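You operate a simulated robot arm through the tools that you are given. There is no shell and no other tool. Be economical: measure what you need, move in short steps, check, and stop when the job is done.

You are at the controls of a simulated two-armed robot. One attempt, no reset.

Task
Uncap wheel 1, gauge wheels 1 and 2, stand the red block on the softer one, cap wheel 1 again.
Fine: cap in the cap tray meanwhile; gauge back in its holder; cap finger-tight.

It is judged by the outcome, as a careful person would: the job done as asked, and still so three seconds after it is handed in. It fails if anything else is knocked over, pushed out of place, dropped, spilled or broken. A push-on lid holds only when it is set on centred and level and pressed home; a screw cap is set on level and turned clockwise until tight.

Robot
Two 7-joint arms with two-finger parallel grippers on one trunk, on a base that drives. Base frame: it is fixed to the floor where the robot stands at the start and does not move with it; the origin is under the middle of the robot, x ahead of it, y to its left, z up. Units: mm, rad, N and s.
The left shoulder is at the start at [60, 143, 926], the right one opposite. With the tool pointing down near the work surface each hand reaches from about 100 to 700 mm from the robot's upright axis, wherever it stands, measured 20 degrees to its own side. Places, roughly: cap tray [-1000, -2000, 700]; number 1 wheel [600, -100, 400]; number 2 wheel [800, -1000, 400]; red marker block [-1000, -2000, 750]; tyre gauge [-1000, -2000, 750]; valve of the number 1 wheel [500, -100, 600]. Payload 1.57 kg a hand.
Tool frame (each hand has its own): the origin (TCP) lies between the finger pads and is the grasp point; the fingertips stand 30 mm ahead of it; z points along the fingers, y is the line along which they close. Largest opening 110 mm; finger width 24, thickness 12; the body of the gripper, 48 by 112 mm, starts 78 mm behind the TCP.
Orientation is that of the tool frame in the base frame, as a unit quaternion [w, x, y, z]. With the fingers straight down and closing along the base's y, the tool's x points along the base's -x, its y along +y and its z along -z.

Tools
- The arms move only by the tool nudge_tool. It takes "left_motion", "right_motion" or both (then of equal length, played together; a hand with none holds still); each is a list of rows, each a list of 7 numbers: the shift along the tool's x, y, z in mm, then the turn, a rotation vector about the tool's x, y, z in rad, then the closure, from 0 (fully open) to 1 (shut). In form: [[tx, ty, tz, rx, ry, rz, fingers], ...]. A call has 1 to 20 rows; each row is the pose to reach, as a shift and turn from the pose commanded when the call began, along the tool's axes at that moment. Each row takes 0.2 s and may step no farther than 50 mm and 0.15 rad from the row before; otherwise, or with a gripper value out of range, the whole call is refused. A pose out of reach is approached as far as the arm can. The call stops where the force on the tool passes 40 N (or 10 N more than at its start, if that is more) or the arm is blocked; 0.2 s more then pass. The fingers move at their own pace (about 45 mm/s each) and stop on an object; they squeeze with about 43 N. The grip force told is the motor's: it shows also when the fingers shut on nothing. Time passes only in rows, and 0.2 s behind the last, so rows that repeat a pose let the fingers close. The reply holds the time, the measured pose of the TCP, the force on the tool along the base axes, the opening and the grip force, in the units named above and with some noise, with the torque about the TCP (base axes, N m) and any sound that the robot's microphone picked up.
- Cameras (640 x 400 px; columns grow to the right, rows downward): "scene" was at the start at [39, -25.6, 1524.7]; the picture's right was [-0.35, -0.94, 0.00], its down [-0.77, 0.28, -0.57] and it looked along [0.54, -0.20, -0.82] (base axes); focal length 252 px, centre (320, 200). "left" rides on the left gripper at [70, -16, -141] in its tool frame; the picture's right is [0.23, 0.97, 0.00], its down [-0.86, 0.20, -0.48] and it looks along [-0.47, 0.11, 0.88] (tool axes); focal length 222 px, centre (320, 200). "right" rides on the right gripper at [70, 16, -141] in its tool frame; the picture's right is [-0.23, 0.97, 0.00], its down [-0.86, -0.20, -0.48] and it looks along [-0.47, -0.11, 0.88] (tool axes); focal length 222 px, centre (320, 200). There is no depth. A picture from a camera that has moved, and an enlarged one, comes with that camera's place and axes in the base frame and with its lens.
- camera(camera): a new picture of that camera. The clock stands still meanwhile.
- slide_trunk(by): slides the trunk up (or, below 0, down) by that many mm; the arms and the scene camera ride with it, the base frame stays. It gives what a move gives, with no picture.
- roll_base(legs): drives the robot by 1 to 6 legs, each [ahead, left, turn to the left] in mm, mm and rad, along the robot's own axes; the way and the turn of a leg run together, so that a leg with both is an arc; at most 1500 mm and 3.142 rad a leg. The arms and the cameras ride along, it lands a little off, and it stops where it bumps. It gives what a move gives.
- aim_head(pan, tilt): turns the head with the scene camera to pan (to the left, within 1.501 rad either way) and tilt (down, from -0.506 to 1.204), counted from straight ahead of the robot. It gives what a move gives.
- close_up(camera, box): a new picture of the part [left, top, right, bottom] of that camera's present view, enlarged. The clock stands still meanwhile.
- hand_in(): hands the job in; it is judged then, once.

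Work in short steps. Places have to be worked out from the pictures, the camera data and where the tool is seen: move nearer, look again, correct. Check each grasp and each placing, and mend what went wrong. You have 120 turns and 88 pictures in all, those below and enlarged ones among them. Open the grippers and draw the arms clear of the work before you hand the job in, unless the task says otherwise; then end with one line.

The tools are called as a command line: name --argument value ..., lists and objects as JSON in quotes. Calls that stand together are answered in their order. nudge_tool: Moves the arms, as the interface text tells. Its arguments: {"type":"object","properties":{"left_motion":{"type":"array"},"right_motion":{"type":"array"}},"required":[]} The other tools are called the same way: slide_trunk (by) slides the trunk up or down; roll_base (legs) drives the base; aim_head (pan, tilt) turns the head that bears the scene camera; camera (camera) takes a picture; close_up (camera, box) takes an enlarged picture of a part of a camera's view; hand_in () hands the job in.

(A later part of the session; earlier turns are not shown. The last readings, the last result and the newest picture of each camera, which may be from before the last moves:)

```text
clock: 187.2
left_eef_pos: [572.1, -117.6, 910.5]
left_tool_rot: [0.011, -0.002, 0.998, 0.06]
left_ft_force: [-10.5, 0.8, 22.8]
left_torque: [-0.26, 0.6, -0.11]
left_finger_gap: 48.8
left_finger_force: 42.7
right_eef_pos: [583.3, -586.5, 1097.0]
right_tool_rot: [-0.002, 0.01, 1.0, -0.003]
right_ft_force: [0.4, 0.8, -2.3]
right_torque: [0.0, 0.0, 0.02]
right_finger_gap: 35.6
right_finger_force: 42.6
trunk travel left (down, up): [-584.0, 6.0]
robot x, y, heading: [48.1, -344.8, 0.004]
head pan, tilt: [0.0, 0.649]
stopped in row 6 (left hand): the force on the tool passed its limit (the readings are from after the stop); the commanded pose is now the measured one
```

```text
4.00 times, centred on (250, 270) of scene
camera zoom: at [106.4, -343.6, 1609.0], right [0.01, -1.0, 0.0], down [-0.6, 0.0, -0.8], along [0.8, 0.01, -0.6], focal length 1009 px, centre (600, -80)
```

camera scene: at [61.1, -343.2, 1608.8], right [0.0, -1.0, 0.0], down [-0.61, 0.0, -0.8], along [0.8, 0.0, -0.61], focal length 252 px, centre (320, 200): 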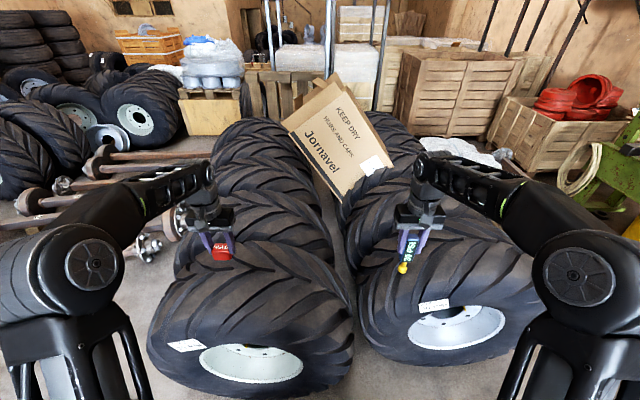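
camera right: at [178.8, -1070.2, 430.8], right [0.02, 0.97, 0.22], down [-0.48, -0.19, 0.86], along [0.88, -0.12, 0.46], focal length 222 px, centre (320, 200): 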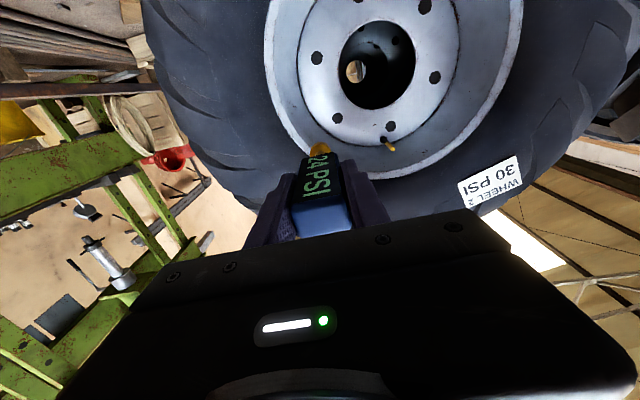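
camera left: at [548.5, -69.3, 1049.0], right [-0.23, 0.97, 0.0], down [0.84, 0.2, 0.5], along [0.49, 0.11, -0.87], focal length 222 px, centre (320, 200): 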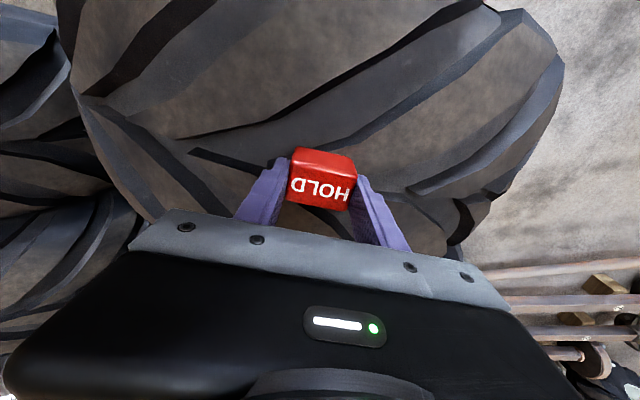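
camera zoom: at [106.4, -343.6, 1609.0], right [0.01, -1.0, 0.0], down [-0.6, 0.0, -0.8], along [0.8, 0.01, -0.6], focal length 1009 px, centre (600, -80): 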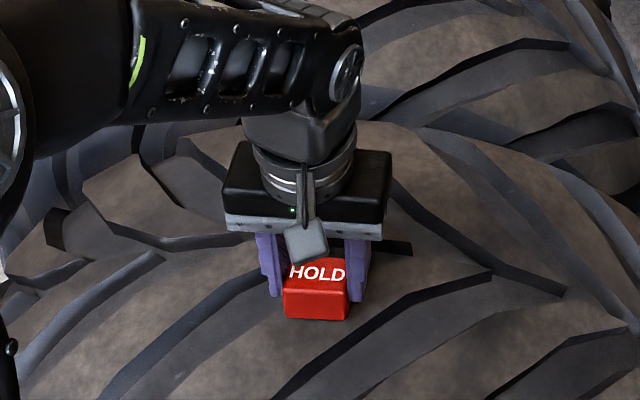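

Contact is on the block's -y edge, so the surface here is nearly level and the crown is closer to y≈-100. I lift slightly, take most of the tilt out and set it down again gently.

nudge_tool --left_motion '[[0, 0, -5, 0, 0, 0, 1], [0, 0, -5, 0.05, 0, 0, 1], [0, 3, -5, 0.1, 0, 0, 1], [0, 3, -5, 0.1, 0, 0, 1], [0, 3, -2, 0.1, 0, 0, 1], [0, 3, 0, 0.1, 0, 0, 1], [0, 3, 1, 0.1, 0, 0, 1], [0, 3, 2, 0.1, 0, 0, 1], [0, 3, 3, 0.1, 0, 0, 1]]'

```text
clock: 189.2
left_eef_pos: [574.9, -112.4, 908.9]
left_tool_rot: [0.014, -0.002, 1.0, 0.011]
left_ft_force: [0.5, 3.4, 36.2]
left_torque: [-0.43, 0.4, 0.0]
left_finger_gap: 48.8
left_finger_force: 43.6
right_eef_pos: [582.3, -586.8, 1097.9]
right_tool_rot: [-0.002, 0.011, 1.0, -0.002]
right_ft_force: [0.4, 0.6, -1.9]
right_torque: [-0.02, 0.02, -0.01]
right_finger_gap: 35.4
right_finger_force: 42.4
trunk travel left (down, up): [-584.0, 6.0]
robot x, y, heading: [49.4, -340.7, 0.002]
head pan, tilt: [0.0, 0.649]
```

Pressure is still on the front -y corner. I trim the roll and pitch slightly and lower again to light contact.

nudge_tool --left_motion '[[0, 0, -4, 0.02, 0.015, 0, 1], [0, 1, -4, 0.05, 0.035, 0, 1], [0, 1, -4, 0.05, 0.035, 0, 1], [0, 1, -2, 0.05, 0.035, 0, 1], [0, 1, -1, 0.05, 0.035, 0, 1], [0, 1, 0, 0.05, 0.035, 0, 1], [0, 1, 0, 0.05, 0.035, 0, 1]]'

```text
clock: 190.8
left_eef_pos: [575.1, -112.0, 909.3]
left_tool_rot: [-0.004, -0.001, 1.0, -0.015]
left_ft_force: [2.7, 5.2, 40.8]
left_torque: [1.23, -0.77, -0.02]
left_finger_gap: 49.0
left_finger_force: 43.0
right_eef_pos: [583.3, -587.2, 1098.4]
right_tool_rot: [-0.003, 0.01, 1.0, -0.002]
right_ft_force: [0.3, -0.1, -1.2]
right_torque: [0.01, 0.02, -0.03]
right_finger_gap: 35.5
right_finger_force: 42.4
trunk travel left (down, up): [-584.0, 6.0]
robot x, y, heading: [52.8, -339.7, 0.003]
head pan, tilt: [0.0, 0.649]
```

The pressure flipped to the opposite corner, so the flush attitude is in between. I go back 60%, lighten the contact and release.

nudge_tool --left_motion '[[0, -0.5, -3, -0.03, -0.021, 0, 1], [0, -0.5, -3, -0.03, -0.021, 0, 1], [0, -0.5, -1.5, -0.03, -0.021, 0, 1], [0, -0.5, -1.5, -0.03, -0.021, 0, 1]]'

```text
clock: 191.8
left_eef_pos: [574.1, -112.7, 908.4]
left_tool_rot: [0.005, 0.0, 1.0, 0.0]
left_ft_force: [1.9, -0.3, 31.6]
left_torque: [-0.4, -0.29, 0.01]
left_finger_gap: 49.0
left_finger_force: 43.3
right_eef_pos: [584.5, -587.5, 1097.4]
right_tool_rot: [-0.002, 0.01, 1.0, -0.002]
right_ft_force: [0.1, -0.5, -1.4]
right_torque: [0.0, -0.02, -0.01]
right_finger_gap: 35.7
right_finger_force: 42.0
trunk travel left (down, up): [-584.0, 6.0]
robot x, y, heading: [51.0, -340.7, 0.002]
head pan, tilt: [0.0, 0.649]
```

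The pressure centre is now well inside the footprint, so the block is flush. I ease off the downward force and open.

nudge_tool --left_motion '[[0, 0, -1, 0, 0, 0, 1], [0, 0, -2, 0, 0, 0, 1], [0, 0, -2, 0, 0, 0, 1]]'

```text
clock: 192.6
left_eef_pos: [574.7, -113.0, 908.4]
left_tool_rot: [0.002, -0.002, 1.0, 0.0]
left_ft_force: [4.0, -2.2, 13.4]
left_torque: [-0.31, -0.36, -0.07]
left_finger_gap: 48.9
left_finger_force: 42.4
right_eef_pos: [583.9, -587.3, 1096.4]
right_tool_rot: [-0.003, 0.011, 1.0, -0.002]
right_ft_force: [0.8, 0.2, -1.5]
right_torque: [-0.02, -0.01, -0.03]
right_finger_gap: 35.6
right_finger_force: 42.1
trunk travel left (down, up): [-584.0, 6.0]
robot x, y, heading: [48.9, -341.6, 0.008]
head pan, tilt: [0.0, 0.649]
```

Light contact. I open slowly and lift straight up.

nudge_tool --left_motion '[[0, 0, -2.5, 0, 0, 0, 0.5], [0, 0, -2.5, 0, 0, 0, 0.45], [0, 0, -2.5, 0, 0, 0, 0.4], [0, 0, -2.5, 0, 0, 0, 0.35], [0, 0, -2.5, 0, 0, 0, 0.35], [0, 0, -15, 0, 0, 0, 0.3], [0, 0, -40, 0, 0, 0, 0.3], [0, 0, -80, 0, 0, 0, 0.3], [0, 0, -120, 0, 0, 0, 0.3], [40, 0, -150, 0, 0, 0, 0.3], [80, 0, -160, 0, 0, 0, 0.3]]'

close_up --camera "scene" --box '[170, 220, 330, 320]'

```text
clock: 195.0
left_eef_pos: [492.1, -112.3, 1067.5]
left_tool_rot: [0.004, -0.002, 1.0, 0.0]
left_ft_force: [0.2, -0.1, 0.8]
left_torque: [-0.01, -0.02, 0.02]
left_finger_gap: 76.7
left_finger_force: 0.0
right_eef_pos: [584.8, -585.6, 1097.2]
right_tool_rot: [-0.003, 0.011, 1.0, -0.002]
right_ft_force: [0.2, -0.2, -1.7]
right_torque: [-0.03, 0.0, 0.06]
right_finger_gap: 35.7
right_finger_force: 42.5
trunk travel left (down, up): [-584.0, 6.0]
robot x, y, heading: [47.8, -343.5, 0.004]
head pan, tilt: [0.0, 0.649]
```

```text
4.00 times, centred on (250, 270) of scene
camera zoom: at [108.8, -342.7, 1608.9], right [0.01, -1.0, 0.0], down [-0.6, 0.0, -0.8], along [0.8, 0.0, -0.6], focal length 1009 px, centre (600, -80)
```

zoom: 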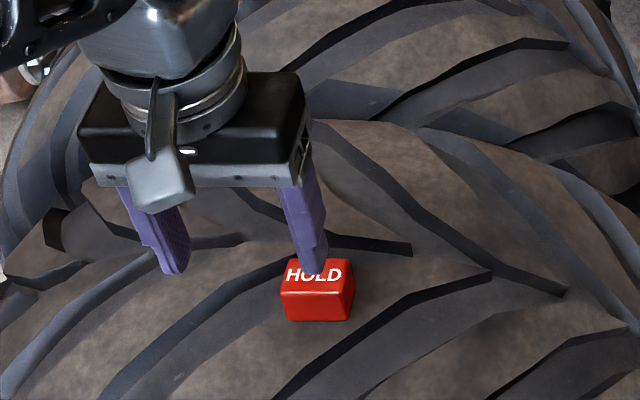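

The block stands on wheel 1. Next I take the gauge back to its holder, using the same robot pose at the cart as before.

roll_base --legs '[[-450, 0, 0], [0, 0, -1.562], [950, -708, 0]]'

```text
clock: 207.2
left_eef_pos: [-874.1, -1746.2, 1067.7]
left_tool_rot: [0.002, 0.705, 0.709, -0.003]
left_ft_force: [0.9, -0.1, 0.8]
left_torque: [0.06, 0.04, -0.01]
left_finger_gap: 77.0
left_finger_force: 0.0
right_eef_pos: [-1347.6, -1838.7, 1097.4]
right_tool_rot: [-0.004, 0.714, 0.7, 0.001]
right_ft_force: [-0.4, 0.2, -1.2]
right_torque: [0.02, -0.02, 0.0]
right_finger_gap: 35.6
right_finger_force: 42.2
trunk travel left (down, up): [-584.0, 6.0]
robot x, y, heading: [-1103.5, -1306.8, -1.567]
head pan, tilt: [0.0, 0.649]
```

I roll up the last 128 mm.

roll_base --legs '[[128, 0, 0]]'

```text
clock: 208.5
left_eef_pos: [-872.3, -1873.4, 1068.2]
left_tool_rot: [0.002, 0.705, 0.709, -0.002]
left_ft_force: [-0.6, 0.1, -0.5]
left_torque: [0.03, 0.02, 0.03]
left_finger_gap: 77.1
left_finger_force: 0.0
right_eef_pos: [-1345.8, -1966.7, 1095.5]
right_tool_rot: [-0.005, 0.714, 0.7, 0.002]
right_ft_force: [-0.3, 0.0, -2.3]
right_torque: [0.04, 0.0, -0.02]
right_finger_gap: 35.5
right_finger_force: 42.0
trunk travel left (down, up): [-584.0, 6.0]
robot x, y, heading: [-1106.3, -1431.7, -1.563]
head pan, tilt: [0.0, 0.649]
```

I move the right hand over the gauge holder, correcting its yaw and tilt to the attitude it had at the pick.

nudge_tool --right_motion '[[12, 35, 12, 0, 0, -0.01, 1], [24, 70, 24, 0, 0, -0.02, 1], [36, 105, 36, -0.005, -0.008, -0.034, 1], [48, 140, 48, -0.005, -0.008, -0.034, 1], [60, 175, 60, -0.005, -0.008, -0.034, 1], [72, 210, 72, -0.005, -0.008, -0.034, 1], [84, 245, 84, -0.005, -0.008, -0.034, 1], [95.8, 278.5, 95, -0.005, -0.008, -0.034, 1], [95.8, 278.5, 95, -0.005, -0.008, -0.034, 1]]'

camera --camera "right"

```text
clock: 210.5
left_eef_pos: [-872.7, -1873.3, 1067.5]
left_tool_rot: [0.002, 0.705, 0.709, -0.002]
left_ft_force: [-0.6, -1.0, 0.7]
left_torque: [-0.04, -0.01, 0.01]
left_finger_gap: 77.1
left_finger_force: 0.0
right_eef_pos: [-1066.6, -1873.9, 1000.8]
right_tool_rot: [0.001, 0.701, 0.713, 0.0]
right_ft_force: [-1.1, -0.6, -1.9]
right_torque: [-0.04, 0.0, -0.02]
right_finger_gap: 35.5
right_finger_force: 43.0
trunk travel left (down, up): [-584.0, 6.0]
robot x, y, heading: [-1101.8, -1427.8, -1.563]
head pan, tilt: [0.0, 0.649]
```

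```text
11 pictures are left
camera right: at [-1051.7, -1803.6, 1142.7], right [0.98, -0.21, 0.0], down [-0.19, -0.86, 0.48], along [-0.1, -0.47, -0.88], focal length 222 px, centre (320, 200)
```

right: 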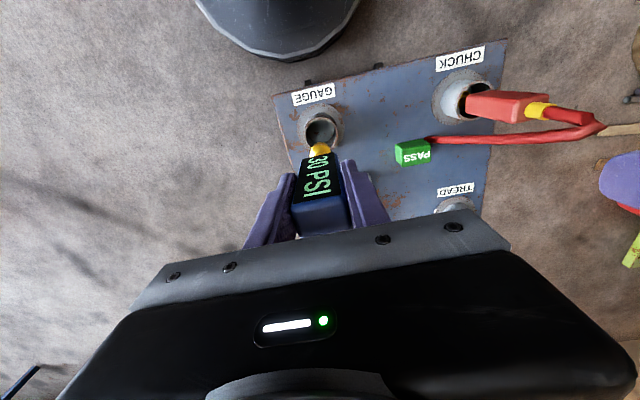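

Roughly over the holder. I descend until the tip is just above the cup and zoom in to fine-align.

nudge_tool --right_motion '[[-1, 1, 35, 0, 0, 0, 1], [-1, 1, 70, 0, 0, 0, 1], [-1, 1, 70, 0, 0, 0, 1]]'

close_up --camera "right" --box '[260, 90, 388, 250]'

close_up --camera "scene" --box '[260, 250, 356, 350]'

```text
clock: 211.3
left_eef_pos: [-873.3, -1872.7, 1068.7]
left_tool_rot: [0.001, 0.705, 0.709, -0.003]
left_ft_force: [0.3, 0.1, 0.2]
left_torque: [0.01, 0.02, 0.02]
left_finger_gap: 76.9
left_finger_force: 0.1
right_eef_pos: [-1066.4, -1875.1, 930.6]
right_tool_rot: [0.0, 0.702, 0.712, -0.001]
right_ft_force: [0.1, 0.2, -1.2]
right_torque: [-0.01, -0.01, 0.0]
right_finger_gap: 35.4
right_finger_force: 42.5
trunk travel left (down, up): [-584.0, 6.0]
robot x, y, heading: [-1104.7, -1431.2, -1.563]
head pan, tilt: [0.0, 0.649]
```

```text
2.50 times, centred on (324, 170) of right
camera zoom: at [-1050.9, -1804.9, 1072.3], right [0.98, -0.21, 0.0], down [-0.19, -0.86, 0.48], along [-0.1, -0.47, -0.88], focal length 555 px, centre (310, 275)
```

zoom: 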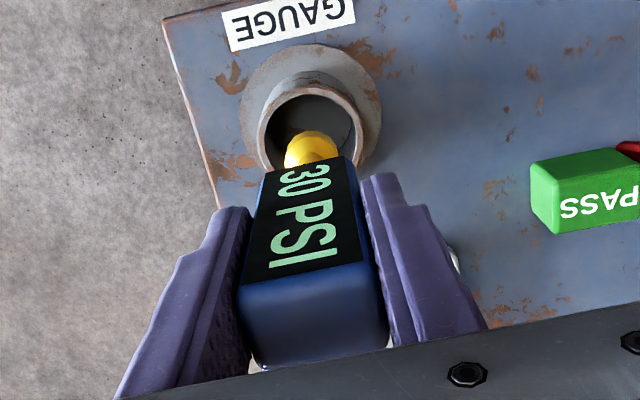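

```text
4.00 times, centred on (308, 300) of scene
camera zoom: at [-1101.9, -1488.8, 1608.9], right [-1.0, -0.01, 0.0], down [0.0, 0.6, -0.8], along [0.01, -0.8, -0.6], focal length 1009 px, centre (368, -200)
```

zoom: 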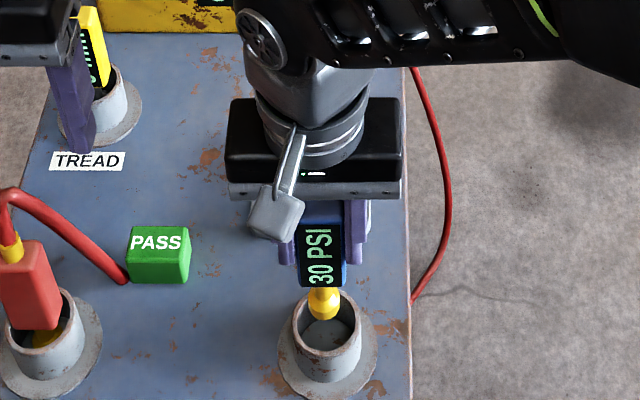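

The two views straddle zero error, and the world coordinates match the pick position. I correct by 1 mm to (-1065.3,-1876.3) and descend carefully.

nudge_tool --right_motion '[[-1, 1, 12, 0, 0, 0, 1], [-1, 1, 24, 0, 0, 0, 1], [-1, 1, 34, 0, 0, 0, 1], [-1, 1, 44, 0, 0, 0, 1], [-1, 1, 54, 0, 0, 0, 1], [-1, 1, 62, 0, 0, 0, 1], [-1, 1, 68, 0, 0, 0, 1], [-1, 1, 71, 0, 0, 0, 1], [-1, 1, 73, 0, 0, 0, 1]]'

```text
clock: 213.3
left_eef_pos: [-872.7, -1871.9, 1067.7]
left_tool_rot: [0.003, 0.705, 0.709, -0.003]
left_ft_force: [-0.1, 0.6, 0.1]
left_torque: [0.02, -0.01, 0.01]
left_finger_gap: 76.9
left_finger_force: 0.1
right_eef_pos: [-1064.2, -1875.0, 858.8]
right_tool_rot: [0.001, 0.702, 0.712, -0.001]
right_ft_force: [-1.9, 2.6, 16.3]
right_torque: [0.22, 0.27, 0.0]
right_finger_gap: 35.6
right_finger_force: 42.2
trunk travel left (down, up): [-584.0, 6.0]
robot x, y, heading: [-1103.1, -1431.6, -1.561]
head pan, tilt: [0.0, 0.649]
```

It seats at z≈859, essentially the original height. I ease off, open and lift away.

nudge_tool --right_motion '[[0, 0, -1.5, 0, 0, 0, 1], [0, 0, -1.5, 0, 0, 0, 0.6], [0, 0, -1.5, 0, 0, 0, 0.5], [0, 0, -1.5, 0, 0, 0, 0.4], [0, 0, -1.5, 0, 0, 0, 0.3], [0, 0, -20, 0, 0, 0, 0.3], [0, 0, -60, 0, 0, 0, 0.3], [0, 0, -100, 0, 0, 0, 0.3], [0, 0, -150, 0, 0, 0, 0.3], [0, -40, -180, 0, 0, 0, 0.3], [0, -85, -200, 0, 0, 0, 0.3], [0, -130, -220, 0, 0, 0, 0.3], [0, -175, -230, 0, 0, 0, 0.3], [0, -220, -230, 0, 0, 0, 0.3], [0, -265, -230, 0, 0, 0, 0.3]]'

close_up --camera "scene" --box '[240, 210, 380, 330]'

```text
clock: 216.5
left_eef_pos: [-872.8, -1873.2, 1067.6]
left_tool_rot: [0.002, 0.705, 0.709, -0.002]
left_ft_force: [-0.8, -0.2, -0.5]
left_torque: [-0.01, -0.01, 0.01]
left_finger_gap: 77.0
left_finger_force: 0.2
right_eef_pos: [-1329.3, -1880.0, 1089.8]
right_tool_rot: [0.002, 0.702, 0.713, -0.001]
right_ft_force: [0.1, 0.2, -0.1]
right_torque: [-0.02, -0.02, 0.03]
right_finger_gap: 77.2
right_finger_force: 0.1
trunk travel left (down, up): [-584.0, 6.0]
robot x, y, heading: [-1103.0, -1433.2, -1.562]
head pan, tilt: [0.0, 0.649]
```

```text
3.33 times, centred on (310, 270) of scene
camera zoom: at [-1102.5, -1488.7, 1608.9], right [-1.0, -0.01, 0.0], down [0.0, 0.6, -0.8], along [0.01, -0.8, -0.6], focal length 841 px, centre (353, -33)
```

zoom: 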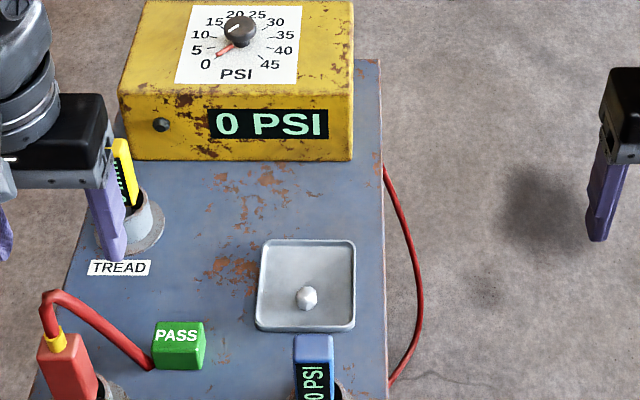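

The gauge is back upright in its holder. I bring the left hand over the cap in the tray at (-1047,-2009).

nudge_tool --left_motion '[[-27, -35, 0, 0, 0, 0, 0.5], [-54, -70, 0, 0, 0, 0, 0.5], [-81, -105, 0, 0, 0, 0, 0.5], [-108, -140, 0, 0, 0, 0, 0.5], [-135, -175, 0, 0, 0, 0, 0.5], [-135, -175, 45, 0, 0, 0, 0.5], [-135, -175, 90, 0, 0, 0, 0.5], [-135, -175, 135, 0, 0, 0, 0.5], [-135, -175, 180, 0, 0, 0, 0.5], [-135, -175, 220, 0, 0, 0, 0.5], [-135, -175, 220, 0, 0, 0, 0.5]]'

close_up --camera "left" --box '[240, 110, 400, 230]'

```text
clock: 218.9
left_eef_pos: [-1047.2, -2010.5, 848.1]
left_tool_rot: [0.003, 0.705, 0.709, -0.003]
left_ft_force: [0.2, 0.0, -1.0]
left_torque: [0.0, -0.01, 0.01]
left_finger_gap: 54.9
left_finger_force: 0.1
right_eef_pos: [-1329.1, -1880.5, 1088.5]
right_tool_rot: [0.001, 0.702, 0.712, -0.001]
right_ft_force: [0.6, 0.0, -0.1]
right_torque: [0.01, 0.01, -0.01]
right_finger_gap: 76.9
right_finger_force: 0.0
trunk travel left (down, up): [-584.0, 6.0]
robot x, y, heading: [-1104.9, -1434.8, -1.563]
head pan, tilt: [0.0, 0.649]
```

```text
3.33 times, centred on (320, 170) of left
camera zoom: at [-1062.8, -1938.2, 990.1], right [0.97, 0.23, 0.0], down [0.2, -0.85, 0.48], along [0.11, -0.47, -0.88], focal length 740 px, centre (320, 300)
```

zoom: 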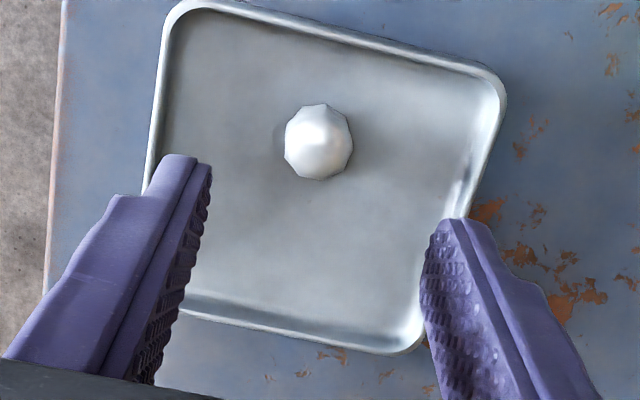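

The cap is centred to within 3 mm. I shift +3 mm in y, descend to just above the tray floor and grip.

nudge_tool --left_motion '[[3, 0, 20, 0, 0, 0, 0.62], [3, 0, 40, 0, 0, 0, 0.62], [3, 0, 58, 0, 0, 0, 0.62], [3, 0, 66, 0, 0, 0, 0.62], [3, 0, 68, 0, 0, 0, 0.62], [3, 0, 68, 0, 0, 0, 0.8], [3, 0, 68, 0, 0, 0, 1], [3, 0, 68, 0, 0, 0, 1], [3, 0, 68, 0, 0, 0, 1]]'

nudge_tool --left_motion '[[0, 0, -15, 0, 0, 0, 1], [0, 0, -60, 0, 0, 0, 1], [0, 0, -105, 0, 0, 0, 1], [0, 0, -150, 0, 0, 0, 1], [0, 0, -195, 0, 0, 0, 1], [0, 0, -240, 0, 0, 0, 1], [0, 0, -270, 0, 0, 0, 1]]'

close_up --camera "left" --box '[240, 110, 400, 230]'

```text
clock: 220.9
left_eef_pos: [-1046.8, -2007.4, 780.5]
left_tool_rot: [0.002, 0.705, 0.709, -0.002]
left_ft_force: [-0.3, -0.8, 0.5]
left_torque: [0.0, -0.02, 0.02]
left_finger_gap: 19.4
left_finger_force: 33.7
right_eef_pos: [-1329.6, -1880.6, 1088.9]
right_tool_rot: [0.001, 0.701, 0.713, -0.001]
right_ft_force: [0.1, 0.7, -0.6]
right_torque: [-0.02, 0.0, 0.02]
right_finger_gap: 77.1
right_finger_force: 0.3
trunk travel left (down, up): [-584.0, 6.0]
robot x, y, heading: [-1105.1, -1433.3, -1.563]
head pan, tilt: [0.0, 0.649]
```

```text
clock: 222.5
left_eef_pos: [-1045.8, -2006.0, 1051.2]
left_tool_rot: [0.001, 0.706, 0.709, -0.002]
left_ft_force: [-0.5, 0.0, 0.0]
left_torque: [0.01, 0.05, 0.0]
left_finger_gap: 19.3
left_finger_force: 33.4
right_eef_pos: [-1330.0, -1881.5, 1088.3]
right_tool_rot: [0.0, 0.702, 0.713, -0.001]
right_ft_force: [0.0, -0.2, -0.3]
right_torque: [0.02, 0.0, 0.0]
right_finger_gap: 77.1
right_finger_force: 0.0
trunk travel left (down, up): [-584.0, 6.0]
robot x, y, heading: [-1104.3, -1432.1, -1.566]
head pan, tilt: [0.0, 0.649]
```

```text
3.33 times, centred on (320, 170) of left
camera zoom: at [-1062.0, -1934.0, 1192.5], right [0.97, 0.23, 0.0], down [0.2, -0.85, 0.48], along [0.11, -0.47, -0.88], focal length 740 px, centre (320, 300)
```

zoom: 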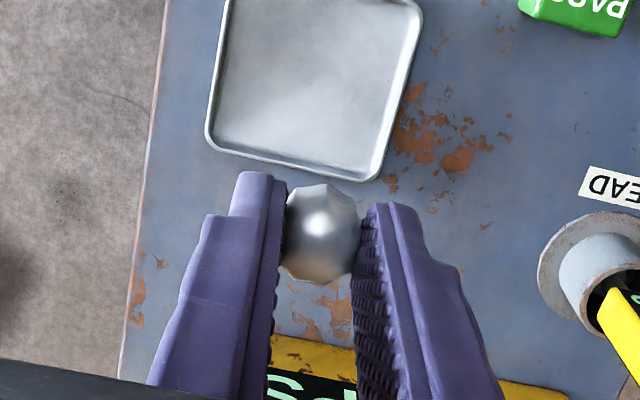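

The cap is held level in the left hand. I back off, turn and drive to the staging spot, then point the left hand ahead as in the earlier working pose.

roll_base --legs '[[-435, 0, 0], [0, 0, 1.566], [560, 813, 0]]'

nudge_tool --left_motion '[[-7, 6.3, 1, 0, -0.1428, 0, 1], [-14, 12.6, 2, 0, -0.2856, 0, 1], [-21, 18.9, 3, 0, -0.4284, 0, 1], [-28, 25.2, 4, 0, -0.5712, 0, 1], [-35, 31.5, 5, 0, -0.714, 0, 1], [-42, 37.8, 6, 0, -0.8568, 0, 1], [-49, 44, 7, 0, -0.9996, 0, 1], [-56, 50, 8, 0, -1.1424, 0, 1], [-63, 57, 9, 0, -1.2852, 0, 1], [-70, 63, 10, 0, -1.428, 0, 1], [-76, 69, 10, 0, -1.5708, 0, 1], [-76, 69, 10, 0, -1.5708, 0, 1]]'

nudge_tool --left_motion '[[0, 0, 0, 0, 0, 0.12, 1], [0, 0, 0, 0, 0, 0.24, 1], [0, 0, 0, 0, 0, 0.35, 1], [0, 0, 0, 0, 0, 0.35, 1]]'

slide_trunk --by -400

```text
clock: 233.6
left_eef_pos: [46.5, -155.1, 1050.5]
left_tool_rot: [0.002, 0.015, 1.0, 0.001]
left_ft_force: [0.5, 0.0, 0.0]
left_torque: [-0.01, -0.01, -0.04]
left_finger_gap: 19.3
left_finger_force: 32.9
right_eef_pos: [-89.5, -431.9, 1088.8]
right_tool_rot: [0.0, 0.01, 1.0, 0.001]
right_ft_force: [-0.1, 0.1, 0.8]
right_torque: [0.02, 0.01, 0.01]
right_finger_gap: 77.0
right_finger_force: 0.1
trunk travel left (down, up): [-584.0, 6.0]
robot x, y, heading: [-531.9, -190.2, -0.028]
head pan, tilt: [0.0, 0.649]
```

```text
clock: 236.2
left_eef_pos: [125.2, -88.7, 1040.6]
left_tool_rot: [0.71, 0.012, 0.704, -0.011]
left_ft_force: [-0.5, -0.9, -0.1]
left_torque: [-0.05, 0.0, 0.0]
left_finger_gap: 19.4
left_finger_force: 33.5
right_eef_pos: [-89.7, -432.8, 1089.1]
right_tool_rot: [0.001, 0.011, 1.0, 0.0]
right_ft_force: [-0.1, 0.0, 1.1]
right_torque: [-0.02, 0.0, -0.01]
right_finger_gap: 77.2
right_finger_force: 0.1
trunk travel left (down, up): [-584.0, 6.0]
robot x, y, heading: [-527.5, -193.7, -0.03]
head pan, tilt: [0.0, 0.649]
```

```text
clock: 237.2
left_eef_pos: [124.7, -87.4, 1041.1]
left_tool_rot: [0.7, 0.134, 0.692, 0.113]
left_ft_force: [-0.9, 0.8, -0.6]
left_torque: [0.02, -0.02, 0.02]
left_finger_gap: 19.5
left_finger_force: 33.2
right_eef_pos: [-89.0, -432.5, 1089.8]
right_tool_rot: [0.001, 0.011, 1.0, 0.0]
right_ft_force: [-0.3, -0.3, -0.1]
right_torque: [0.01, -0.01, -0.01]
right_finger_gap: 76.9
right_finger_force: 0.0
trunk travel left (down, up): [-584.0, 6.0]
robot x, y, heading: [-529.1, -189.0, -0.027]
head pan, tilt: [0.0, 0.649]
```

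```text
clock: 241.1
left_eef_pos: [125.0, -87.9, 640.4]
left_tool_rot: [0.7, 0.133, 0.692, 0.114]
left_ft_force: [0.8, -0.3, -0.5]
left_torque: [-0.03, 0.0, -0.02]
left_finger_gap: 19.8
left_finger_force: 33.1
right_eef_pos: [-89.7, -433.2, 688.5]
right_tool_rot: [0.001, 0.01, 1.0, -0.001]
right_ft_force: [-0.1, -0.1, 0.5]
right_torque: [-0.01, -0.01, 0.0]
right_finger_gap: 77.1
right_finger_force: 0.1
trunk travel left (down, up): [-184.0, 406.0]
robot x, y, heading: [-531.0, -193.5, -0.025]
head pan, tilt: [0.0, 0.649]
```

I correct the heading by +0.028, line up laterally, drop the last 55 mm and approach to about 45 mm before the stem.

slide_trunk --by -55

roll_base --legs '[[0, 10, 0.027], [270, 0, 0]]'

close_up --camera "left" --box '[256, 110, 384, 210]'

```text
clock: 242.0
left_eef_pos: [124.4, -87.9, 586.9]
left_tool_rot: [0.7, 0.133, 0.692, 0.112]
left_ft_force: [0.4, -0.5, -0.8]
left_torque: [0.0, 0.02, 0.0]
left_finger_gap: 19.5
left_finger_force: 33.6
right_eef_pos: [-88.3, -432.7, 635.3]
right_tool_rot: [0.001, 0.011, 1.0, 0.0]
right_ft_force: [0.1, 0.2, 0.4]
right_torque: [0.03, 0.0, -0.03]
right_finger_gap: 77.0
right_finger_force: 0.1
trunk travel left (down, up): [-129.0, 461.0]
robot x, y, heading: [-529.4, -194.0, -0.032]
head pan, tilt: [0.0, 0.649]
```

```text
clock: 244.3
left_eef_pos: [389.0, -59.5, 586.3]
left_tool_rot: [0.698, 0.123, 0.694, 0.123]
left_ft_force: [-0.4, 0.2, 0.1]
left_torque: [0.0, 0.02, 0.02]
left_finger_gap: 19.6
left_finger_force: 32.9
right_eef_pos: [186.0, -410.4, 633.4]
right_tool_rot: [0.001, -0.004, 1.0, 0.001]
right_ft_force: [1.4, -0.2, -0.6]
right_torque: [-0.01, -0.02, -0.01]
right_finger_gap: 77.3
right_finger_force: 0.1
trunk travel left (down, up): [-129.0, 461.0]
robot x, y, heading: [-257.1, -182.1, 0.003]
head pan, tilt: [0.0, 0.649]
```

```text
4.00 times, centred on (320, 160) of left
camera zoom: at [249.6, -48.3, 514.7], right [0.0, 0.99, 0.12], down [-0.48, -0.11, 0.87], along [0.88, -0.06, 0.48], focal length 888 px, centre (320, 360)
```

zoom: 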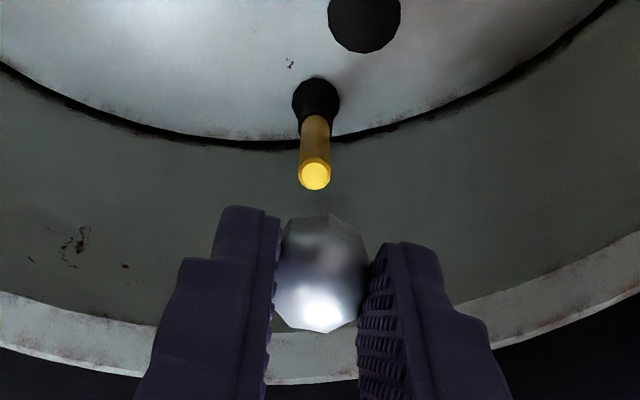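

I'm lined up to about 2 mm in y. I trim -1.7 mm and approach to near contact.

nudge_tool --left_motion '[[-0.3, -1.7, 15, 0, 0, 0, 1], [-0.3, -1.7, 30, 0, 0, 0, 1], [-0.3, -1.7, 42, 0, 0, 0, 1], [-0.3, -1.7, 50, 0, 0, 0, 1], [-0.3, -1.7, 53, 0, 0, 0, 1], [-0.3, -1.7, 55, 0, 0, 0, 1], [-0.3, -1.7, 57, 0, 0, 0, 1]]'

```text
clock: 245.9
left_eef_pos: [444.3, -60.4, 587.5]
left_tool_rot: [0.698, 0.123, 0.694, 0.123]
left_ft_force: [-27.4, -1.4, 0.5]
left_torque: [-0.01, 0.0, -0.01]
left_finger_gap: 19.6
left_finger_force: 33.5
right_eef_pos: [185.9, -409.5, 635.1]
right_tool_rot: [0.002, -0.005, 1.0, -0.001]
right_ft_force: [-0.7, -0.2, 0.4]
right_torque: [-0.02, 0.03, 0.0]
right_finger_gap: 77.1
right_finger_force: 0.0
trunk travel left (down, up): [-129.0, 461.0]
robot x, y, heading: [-261.7, -179.0, 0.006]
head pan, tilt: [0.0, 0.649]
```

Purely axial contact, with no lateral force or torque, so the cap sits centred on the stem end. I ease the push and turn clockwise.

nudge_tool --left_motion '[[0, 0, -1.5, 0, 0, 0.14, 1], [0, 0, -1.5, 0, 0, 0.28, 1], [0, 0, -1.4, 0, 0, 0.42, 1], [0, 0, -1.3, 0, 0, 0.56, 1], [0, 0, -1.2, 0, 0, 0.7, 1], [0, 0, -1.1, 0, 0, 0.84, 1], [0, 0, -1, 0, 0, 0.98, 1], [0, 0, -0.9, 0, 0, 1.12, 1], [0, 0, -0.8, 0, 0, 1.26, 1], [0, 0, -0.7, 0, 0, 1.4, 1], [0, 0, -0.6, 0, 0, 1.54, 1], [0, 0, -0.5, 0, 0, 1.68, 1], [0, 0, -0.4, 0, 0, 1.82, 1], [0, 0, -0.3, 0, 0, 1.96, 1], [0, 0, -0.2, 0, 0, 2.1, 1], [0, 0, -0.1, 0, 0, 2.24, 1]]'

```text
clock: 249.3
left_eef_pos: [446.4, -60.3, 585.6]
left_tool_rot: [0.192, 0.678, 0.192, 0.683]
left_ft_force: [-10.3, 4.8, -1.6]
left_torque: [-0.02, 0.65, -0.24]
left_finger_gap: 19.5
left_finger_force: 33.3
right_eef_pos: [186.6, -409.3, 634.4]
right_tool_rot: [0.002, -0.004, 1.0, 0.0]
right_ft_force: [-0.5, -0.8, 0.4]
right_torque: [-0.01, 0.01, -0.01]
right_finger_gap: 77.0
right_finger_force: 0.0
trunk travel left (down, up): [-129.0, 461.0]
robot x, y, heading: [-263.4, -178.4, -0.001]
head pan, tilt: [0.0, 0.649]
```

It has advanced about 2 mm and is turning. Before releasing I want more thread engaged, so I keep turning as far as the wrist allows.

nudge_tool --left_motion '[[0, 0, 0.1, 0, 0, 0.14, 1], [0, 0, 0.2, 0, 0, 0.28, 1], [0, 0, 0.3, 0, 0, 0.42, 1], [0, 0, 0.4, 0, 0, 0.56, 1], [0, 0, 0.5, 0, 0, 0.7, 1], [0, 0, 0.6, 0, 0, 0.84, 1], [0, 0, 0.7, 0, 0, 0.98, 1], [0, 0, 0.8, 0, 0, 1.12, 1]]'

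close_up --camera "left" --box '[256, 110, 384, 210]'

```text
clock: 251.1
left_eef_pos: [448.6, -60.6, 587.8]
left_tool_rot: [-0.198, 0.676, -0.2, 0.681]
left_ft_force: [-1.0, 2.7, -0.4]
left_torque: [-0.04, 0.27, 0.17]
left_finger_gap: 19.3
left_finger_force: 33.1
right_eef_pos: [187.2, -410.3, 634.7]
right_tool_rot: [0.0, -0.004, 1.0, 0.001]
right_ft_force: [-0.4, -0.5, 0.8]
right_torque: [0.01, -0.03, 0.0]
right_finger_gap: 77.1
right_finger_force: 0.1
trunk travel left (down, up): [-129.0, 461.0]
robot x, y, heading: [-261.1, -185.9, 0.005]
head pan, tilt: [0.0, 0.649]
```

```text
4.00 times, centred on (320, 160) of left
camera zoom: at [306.8, -83.0, 653.3], right [0.0, -0.94, -0.34], down [-0.47, 0.3, -0.83], along [0.88, 0.16, -0.45], focal length 888 px, centre (320, 360)
```

zoom: 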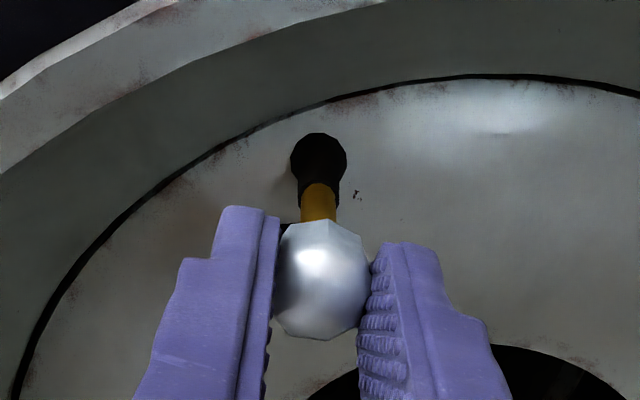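

The wrist has more range than I thought, and the axial force fell to zero as the cap drew itself in, so it is threading. I keep turning clockwise.

nudge_tool --left_motion '[[0, 0, 0.1, 0, 0, 0.14, 1], [0, 0, 0.2, 0, 0, 0.28, 1], [0, 0, 0.3, 0, 0, 0.42, 1], [0, 0, 0.4, 0, 0, 0.56, 1], [0, 0, 0.5, 0, 0, 0.7, 1], [0, 0, 0.6, 0, 0, 0.84, 1], [0, 0, 0.7, 0, 0, 0.98, 1], [0, 0, 0.8, 0, 0, 1.12, 1], [0, 0, 0.9, 0, 0, 1.26, 1], [0, 0, 1, 0, 0, 1.4, 1]]'

```text
clock: 252.5
left_eef_pos: [449.7, -61.4, 586.1]
left_tool_rot: [-0.438, 0.553, -0.46, 0.539]
left_ft_force: [6.2, -0.8, -7.9]
left_torque: [-0.01, -0.18, -0.02]
left_finger_gap: 19.6
left_finger_force: 33.7
left hand out of reach, approached as far as the arm can: row 6
right_eef_pos: [187.4, -411.1, 633.4]
right_tool_rot: [0.0, -0.003, 1.0, 0.0]
right_ft_force: [-0.7, 0.6, -1.1]
right_torque: [0.01, 0.01, 0.02]
right_finger_gap: 77.1
right_finger_force: 0.0
trunk travel left (down, up): [-129.0, 461.0]
robot x, y, heading: [-265.0, -180.8, -0.003]
head pan, tilt: [0.0, 0.649]
stopped in row 6 (left hand): the force on the tool passed its limit (the readings are from after the stop); the commanded pose is now the measured one
```

I've reached the wrist limit with about 4.1 rad turned and the thread engaged. I open, correct the slight tilt and rewind.

nudge_tool --left_motion '[[0, 0, 0, 0, 0, 0, 0.66], [-0.7, -0.6, 0, 0.037, 0, 0, 0.66], [-0.7, -0.6, 0, 0.037, 0.003, -0.148, 0.66], [-0.7, -0.6, 0, 0.036, 0.005, -0.296, 0.66], [-0.7, -0.6, 0, 0.036, 0.008, -0.444, 0.66], [-0.7, -0.6, 0, 0.036, 0.011, -0.592, 0.66], [-0.7, -0.6, 0, 0.035, 0.014, -0.74, 0.66], [-0.7, -0.6, 0, 0.034, 0.016, -0.888, 0.66], [-0.7, -0.6, 0, 0.033, 0.019, -1.036, 0.66], [-0.7, -0.6, 0, 0.032, 0.022, -1.184, 0.66], [-0.7, -0.6, 0, 0.031, 0.024, -1.332, 0.66], [-0.7, -0.6, 0, 0.03, 0.027, -1.48, 0.66], [-0.7, -0.6, 0, 0.028, 0.03, -1.628, 0.66], [-0.7, -0.6, 0, 0.026, 0.032, -1.776, 0.66], [-0.7, -0.6, 0, 0.024, 0.035, -1.924, 0.66], [-0.7, -0.6, 0, 0.022, 0.038, -2.072, 0.66], [-0.7, -0.6, 0, 0.02, 0.041, -2.22, 0.66], [-0.7, -0.6, 0, 0.017, 0.043, -2.368, 0.66], [-0.7, -0.6, 0, 0.015, 0.046, -2.516, 0.66], [-0.7, -0.6, 0, 0.012, 0.049, -2.664, 0.66]]'

nudge_tool --left_motion '[[0, 0, 0, 0, 0, -0.14, 0.66], [0, 0, 0, 0, 0, -0.28, 0.66], [0, 0, 0, 0, 0, -0.42, 0.66], [0, 0, 0, 0, 0, -0.56, 0.66], [0, 0, 0, 0, 0, -0.7, 0.66], [0, 0, 0, 0, 0, -0.84, 0.66], [0, 0, 0, 0, 0, -0.98, 0.66], [0, 0, 0, 0, 0, -1.12, 0.66], [0, 0, 0, 0, 0, -1.12, 0.66]]'

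close_up --camera "left" --box '[256, 110, 384, 210]'

```text
clock: 256.7
left_eef_pos: [447.6, -59.7, 589.6]
left_tool_rot: [0.428, 0.564, 0.423, 0.565]
left_ft_force: [0.0, -0.4, -0.6]
left_torque: [0.0, 0.01, 0.01]
left_finger_gap: 37.5
left_finger_force: 0.1
right_eef_pos: [186.2, -410.3, 634.9]
right_tool_rot: [0.0, -0.004, 1.0, 0.0]
right_ft_force: [0.3, 0.2, -1.0]
right_torque: [-0.03, 0.02, 0.0]
right_finger_gap: 76.8
right_finger_force: 0.0
trunk travel left (down, up): [-129.0, 461.0]
robot x, y, heading: [-262.4, -182.3, -0.001]
head pan, tilt: [0.0, 0.649]
```

```text
clock: 258.7
left_eef_pos: [447.2, -60.3, 589.1]
left_tool_rot: [0.663, 0.254, 0.657, 0.252]
left_ft_force: [0.0, -0.9, -0.1]
left_torque: [0.02, 0.01, -0.01]
left_finger_gap: 37.3
left_finger_force: 0.1
right_eef_pos: [186.9, -409.4, 632.8]
right_tool_rot: [0.001, -0.004, 1.0, 0.0]
right_ft_force: [0.1, 0.7, 1.4]
right_torque: [0.04, -0.02, -0.01]
right_finger_gap: 77.2
right_finger_force: 0.0
trunk travel left (down, up): [-129.0, 461.0]
robot x, y, heading: [-261.0, -183.2, 0.003]
head pan, tilt: [0.0, 0.649]
```

```text
4.00 times, centred on (320, 160) of left
camera zoom: at [308.4, -24.0, 526.0], right [0.0, 0.88, 0.48], down [-0.49, -0.42, 0.77], along [0.87, -0.23, 0.43], focal length 888 px, centre (320, 360)
```

zoom: 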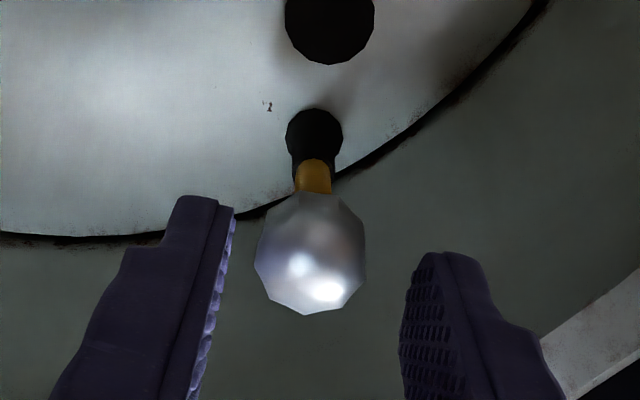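

The cap stays straight on the stem. I re-centre about 3.5 mm down and 4 mm forward, grip and continue clockwise.

nudge_tool --left_motion '[[2.9, -2, 4, 0, 0, 0, 0.66], [2.9, -2, 4, 0, 0, 0, 0.8], [2.9, -2, 4, 0, 0, 0, 1], [2.9, -2, 4, 0, 0, 0, 1], [2.9, -2, 4, 0, 0, 0, 1]]'

nudge_tool --left_motion '[[0, 0, 0.1, 0, 0, 0.14, 1], [0, 0, 0.2, 0, 0, 0.28, 1], [0, 0, 0.3, 0, 0, 0.42, 1], [0, 0, 0.4, 0, 0, 0.56, 1], [0, 0, 0.4, 0, 0, 0.7, 1], [0, 0, 0.5, 0, 0, 0.84, 1], [0, 0, 0.6, 0, 0, 0.98, 1], [0, 0, 0.6, 0, 0, 1.12, 1], [0, 0, 0.7, 0, 0, 1.26, 1], [0, 0, 0.8, 0, 0, 1.4, 1], [0, 0, 0.9, 0, 0, 1.54, 1], [0, 0, 1, 0, 0, 1.68, 1], [0, 0, 1.1, 0, 0, 1.82, 1], [0, 0, 1.2, 0, 0, 1.96, 1], [0, 0, 1.2, 0, 0, 2.1, 1], [0, 0, 1.3, 0, 0, 2.24, 1], [0, 0, 1.4, 0, 0, 2.38, 1]]'

```text
clock: 259.9
left_eef_pos: [451.7, -60.8, 585.7]
left_tool_rot: [0.663, 0.254, 0.657, 0.253]
left_ft_force: [0.5, -2.0, -1.1]
left_torque: [-0.03, 0.01, -0.06]
left_finger_gap: 19.5
left_finger_force: 32.9
right_eef_pos: [186.4, -409.5, 633.1]
right_tool_rot: [0.001, -0.004, 1.0, 0.0]
right_ft_force: [-0.1, 0.1, -0.1]
right_torque: [0.03, 0.02, -0.01]
right_finger_gap: 77.0
right_finger_force: 0.0
trunk travel left (down, up): [-129.0, 461.0]
robot x, y, heading: [-257.0, -183.1, -0.002]
head pan, tilt: [0.0, 0.649]
```

```text
clock: 263.5
left_eef_pos: [454.9, -59.1, 585.0]
left_tool_rot: [0.01, 0.705, 0.007, 0.709]
left_ft_force: [17.9, -4.8, -12.5]
left_torque: [-0.1, 0.78, -0.07]
left_finger_gap: 19.6
left_finger_force: 33.5
right_eef_pos: [187.5, -410.0, 633.9]
right_tool_rot: [0.0, -0.003, 1.0, 0.0]
right_ft_force: [0.3, -0.5, 0.1]
right_torque: [-0.01, -0.01, 0.01]
right_finger_gap: 77.0
right_finger_force: 0.1
trunk travel left (down, up): [-129.0, 461.0]
robot x, y, heading: [-261.8, -180.4, -0.001]
head pan, tilt: [0.0, 0.649]
```

The thread is pulling the hand in with +18 N axially, so it is engaged. I keep turning with more feed to follow it.

nudge_tool --left_motion '[[0, 0, 1.5, 0, 0, 0.1, 1], [0, 0, 1.7, 0, 0, 0.24, 1], [0, 0, 1.9, 0, 0, 0.38, 1], [0, 0, 2.1, 0, 0, 0.52, 1], [0, 0, 2.3, 0, 0, 0.66, 1], [0, 0, 2.5, 0, 0, 0.8, 1], [0, 0, 2.7, 0, 0, 0.94, 1], [0, 0, 2.8, 0, 0, 1.04, 1]]'

```text
clock: 265.3
left_eef_pos: [456.7, -58.4, 585.1]
left_tool_rot: [-0.344, 0.616, -0.342, 0.62]
left_ft_force: [-10.0, -2.3, -15.3]
left_torque: [0.0, 0.43, 0.0]
left_finger_gap: 19.2
left_finger_force: 33.4
right_eef_pos: [187.1, -410.7, 633.3]
right_tool_rot: [0.0, -0.004, 1.0, 0.0]
right_ft_force: [0.4, 0.1, -0.8]
right_torque: [0.0, -0.02, -0.02]
right_finger_gap: 77.0
right_finger_force: 0.0
trunk travel left (down, up): [-129.0, 461.0]
robot x, y, heading: [-260.6, -184.2, -0.002]
head pan, tilt: [0.0, 0.649]
```

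About 7.5 rad done so far and axial torque is still near zero. I release, rewind and take another stroke.

nudge_tool --left_motion '[[0, 0, 0, 0, 0, 0, 0.66], [0, 0, 0, 0, 0, 0, 0.66], [0, 0, 0, 0, 0, -0.148, 0.66], [0, 0, 0, 0, 0, -0.296, 0.66], [0, 0, 0, 0, 0, -0.444, 0.66], [0, 0, 0, 0, 0, -0.592, 0.66], [0, 0, 0, 0, 0, -0.74, 0.66], [0, 0, 0, 0, 0, -0.888, 0.66], [0, 0, 0, 0, 0, -1.036, 0.66], [0, 0, 0, 0, 0, -1.184, 0.66], [0, 0, 0, 0, 0, -1.332, 0.66], [0, 0, 0, 0, 0, -1.48, 0.66], [0, 0, 0, 0, 0, -1.628, 0.66], [0, 0, 0, 0, 0, -1.776, 0.66], [0, 0, 0, 0, 0, -1.924, 0.66], [0, 0, 0, 0, 0, -2.072, 0.66], [0, 0, 0, 0, 0, -2.22, 0.66], [0, 0, 0, 0, 0, -2.368, 0.66], [0, 0, 0, 0, 0, -2.516, 0.66], [0, 0, 0, 0, 0, -2.664, 0.66]]'

nudge_tool --left_motion '[[0, 0, 0, 0, 0, -0.14, 0.66], [0, 0, 0, 0, 0, -0.28, 0.66], [0, 0, 0, 0, 0, -0.42, 0.66], [0, 0, 0, 0, 0, -0.56, 0.66], [0, 0, 0, 0, 0, -0.7, 0.66], [0, 0, 0, 0, 0, -0.7, 0.66]]'

```text
clock: 269.5
left_eef_pos: [457.5, -58.9, 585.7]
left_tool_rot: [0.523, 0.477, 0.518, 0.479]
left_ft_force: [0.1, 0.4, 0.5]
left_torque: [0.0, 0.02, 0.0]
left_finger_gap: 37.5
left_finger_force: 0.1
right_eef_pos: [185.5, -410.8, 635.2]
right_tool_rot: [0.001, -0.004, 1.0, 0.0]
right_ft_force: [0.1, -0.3, 0.3]
right_torque: [0.0, -0.01, 0.02]
right_finger_gap: 76.8
right_finger_force: 0.0
trunk travel left (down, up): [-129.0, 461.0]
robot x, y, heading: [-260.0, -180.2, -0.002]
head pan, tilt: [0.0, 0.649]
```

```text
clock: 270.9
left_eef_pos: [457.4, -60.5, 585.8]
left_tool_rot: [0.656, 0.271, 0.65, 0.271]
left_ft_force: [0.3, -0.6, -0.1]
left_torque: [0.01, -0.01, 0.0]
left_finger_gap: 37.3
left_finger_force: 0.0
right_eef_pos: [186.0, -409.7, 634.6]
right_tool_rot: [0.001, -0.003, 1.0, -0.001]
right_ft_force: [-0.6, -1.0, 0.3]
right_torque: [-0.05, -0.01, -0.01]
right_finger_gap: 77.2
right_finger_force: 0.0
trunk travel left (down, up): [-129.0, 461.0]
robot x, y, heading: [-259.3, -182.2, 0.003]
head pan, tilt: [0.0, 0.649]
```

Well centred. I grip and turn again with moderate feed, watching the torque for tightness.

nudge_tool --left_motion '[[0, 0, 1, 0, 0, 0, 0.85], [0, 0, 1, 0, 0, 0, 1], [0, 0, 1, 0, 0, 0, 1], [0, 0, 1.1, 0, 0, 0.14, 1], [0, 0, 1.3, 0, 0, 0.28, 1], [0, 0, 1.4, 0, 0, 0.42, 1], [0, 0, 1.5, 0, 0, 0.56, 1], [0, 0, 1.6, 0, 0, 0.7, 1], [0, 0, 1.8, 0, 0, 0.84, 1], [0, 0, 1.9, 0, 0, 0.98, 1], [0, 0, 2, 0, 0, 1.12, 1], [0, 0, 2.1, 0, 0, 1.26, 1], [0, 0, 2.2, 0, 0, 1.4, 1], [0, 0, 2.4, 0, 0, 1.54, 1], [0, 0, 2.5, 0, 0, 1.68, 1], [0, 0, 2.6, 0, 0, 1.82, 1], [0, 0, 2.7, 0, 0, 1.96, 1], [0, 0, 2.8, 0, 0, 2.1, 1]]'

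```text
clock: 274.7
left_eef_pos: [458.9, -59.9, 586.2]
left_tool_rot: [0.09, 0.699, 0.086, 0.704]
left_ft_force: [-5.0, 2.1, -1.9]
left_torque: [-0.25, 0.11, 0.04]
left_finger_gap: 19.7
left_finger_force: 33.8
right_eef_pos: [187.1, -410.5, 634.6]
right_tool_rot: [0.0, -0.003, 1.0, 0.0]
right_ft_force: [-0.6, -0.3, -0.2]
right_torque: [-0.01, 0.0, 0.0]
right_finger_gap: 77.0
right_finger_force: 0.0
trunk travel left (down, up): [-129.0, 461.0]
robot x, y, heading: [-260.2, -182.3, -0.001]
head pan, tilt: [0.0, 0.649]
```

Axial torque is now -0.25 N·m, so it is starting to tighten. I turn further to confirm it is snug.

nudge_tool --left_motion '[[0, 0, 0, 0, 0, 0.14, 1], [0, 0, 0, 0, 0, 0.28, 1], [0, 0, 0, 0, 0, 0.42, 1], [0, 0, 0, 0, 0, 0.56, 1], [0, 0, 0, 0, 0, 0.7, 1], [0, 0, 0, 0, 0, 0.84, 1], [0, 0, 0, 0, 0, 0.98, 1], [0, 0, 0, 0, 0, 1.1, 1]]'

close_up --camera "left" --box '[256, 110, 384, 210]'

```text
clock: 276.5
left_eef_pos: [460.0, -61.4, 586.1]
left_tool_rot: [-0.291, 0.641, -0.293, 0.647]
left_ft_force: [1.2, -2.2, -1.0]
left_torque: [-0.39, -0.01, -0.12]
left_finger_gap: 19.8
left_finger_force: 33.6
right_eef_pos: [185.7, -410.3, 633.8]
right_tool_rot: [0.001, -0.003, 1.0, 0.0]
right_ft_force: [0.4, 0.4, 0.6]
right_torque: [0.03, -0.01, 0.0]
right_finger_gap: 77.2
right_finger_force: 0.1
trunk travel left (down, up): [-129.0, 461.0]
robot x, y, heading: [-258.7, -184.2, -0.001]
head pan, tilt: [0.0, 0.649]
```

```text
4.00 times, centred on (320, 160) of left
camera zoom: at [318.3, -100.5, 643.7], right [0.0, -0.81, -0.58], down [-0.47, 0.51, -0.72], along [0.88, 0.27, -0.38], focal length 888 px, centre (320, 360)
```

zoom: 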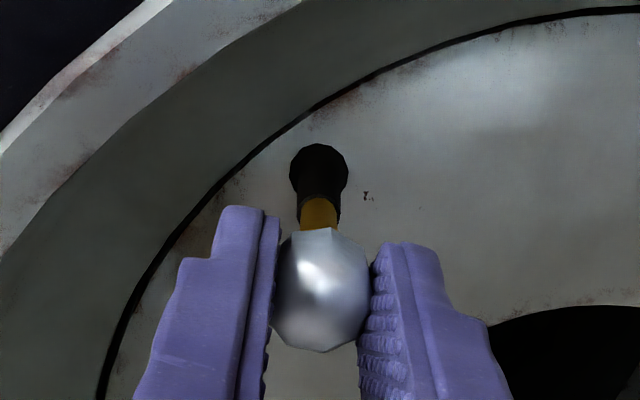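

Torque has risen to -0.39 N·m and the cap sits straight. I add a last small turn to see that it has saturated.

nudge_tool --left_motion '[[0, 0, 0, 0, 0, 0.1, 1], [0, 0, 0, 0, 0, 0.2, 1], [0, 0, 0, 0, 0, 0.3, 1]]'

```text
clock: 277.3
left_eef_pos: [459.1, -59.6, 586.0]
left_tool_rot: [-0.385, 0.591, -0.384, 0.596]
left_ft_force: [-0.8, -5.1, -5.2]
left_torque: [-0.09, 0.12, -0.12]
left_finger_gap: 19.7
left_finger_force: 34.0
right_eef_pos: [186.6, -410.7, 632.3]
right_tool_rot: [0.0, -0.004, 1.0, 0.0]
right_ft_force: [-0.5, 0.4, 0.5]
right_torque: [0.0, 0.02, -0.01]
right_finger_gap: 76.8
right_finger_force: 0.0
trunk travel left (down, up): [-129.0, 461.0]
robot x, y, heading: [-264.0, -185.6, 0.003]
head pan, tilt: [0.0, 0.649]
```

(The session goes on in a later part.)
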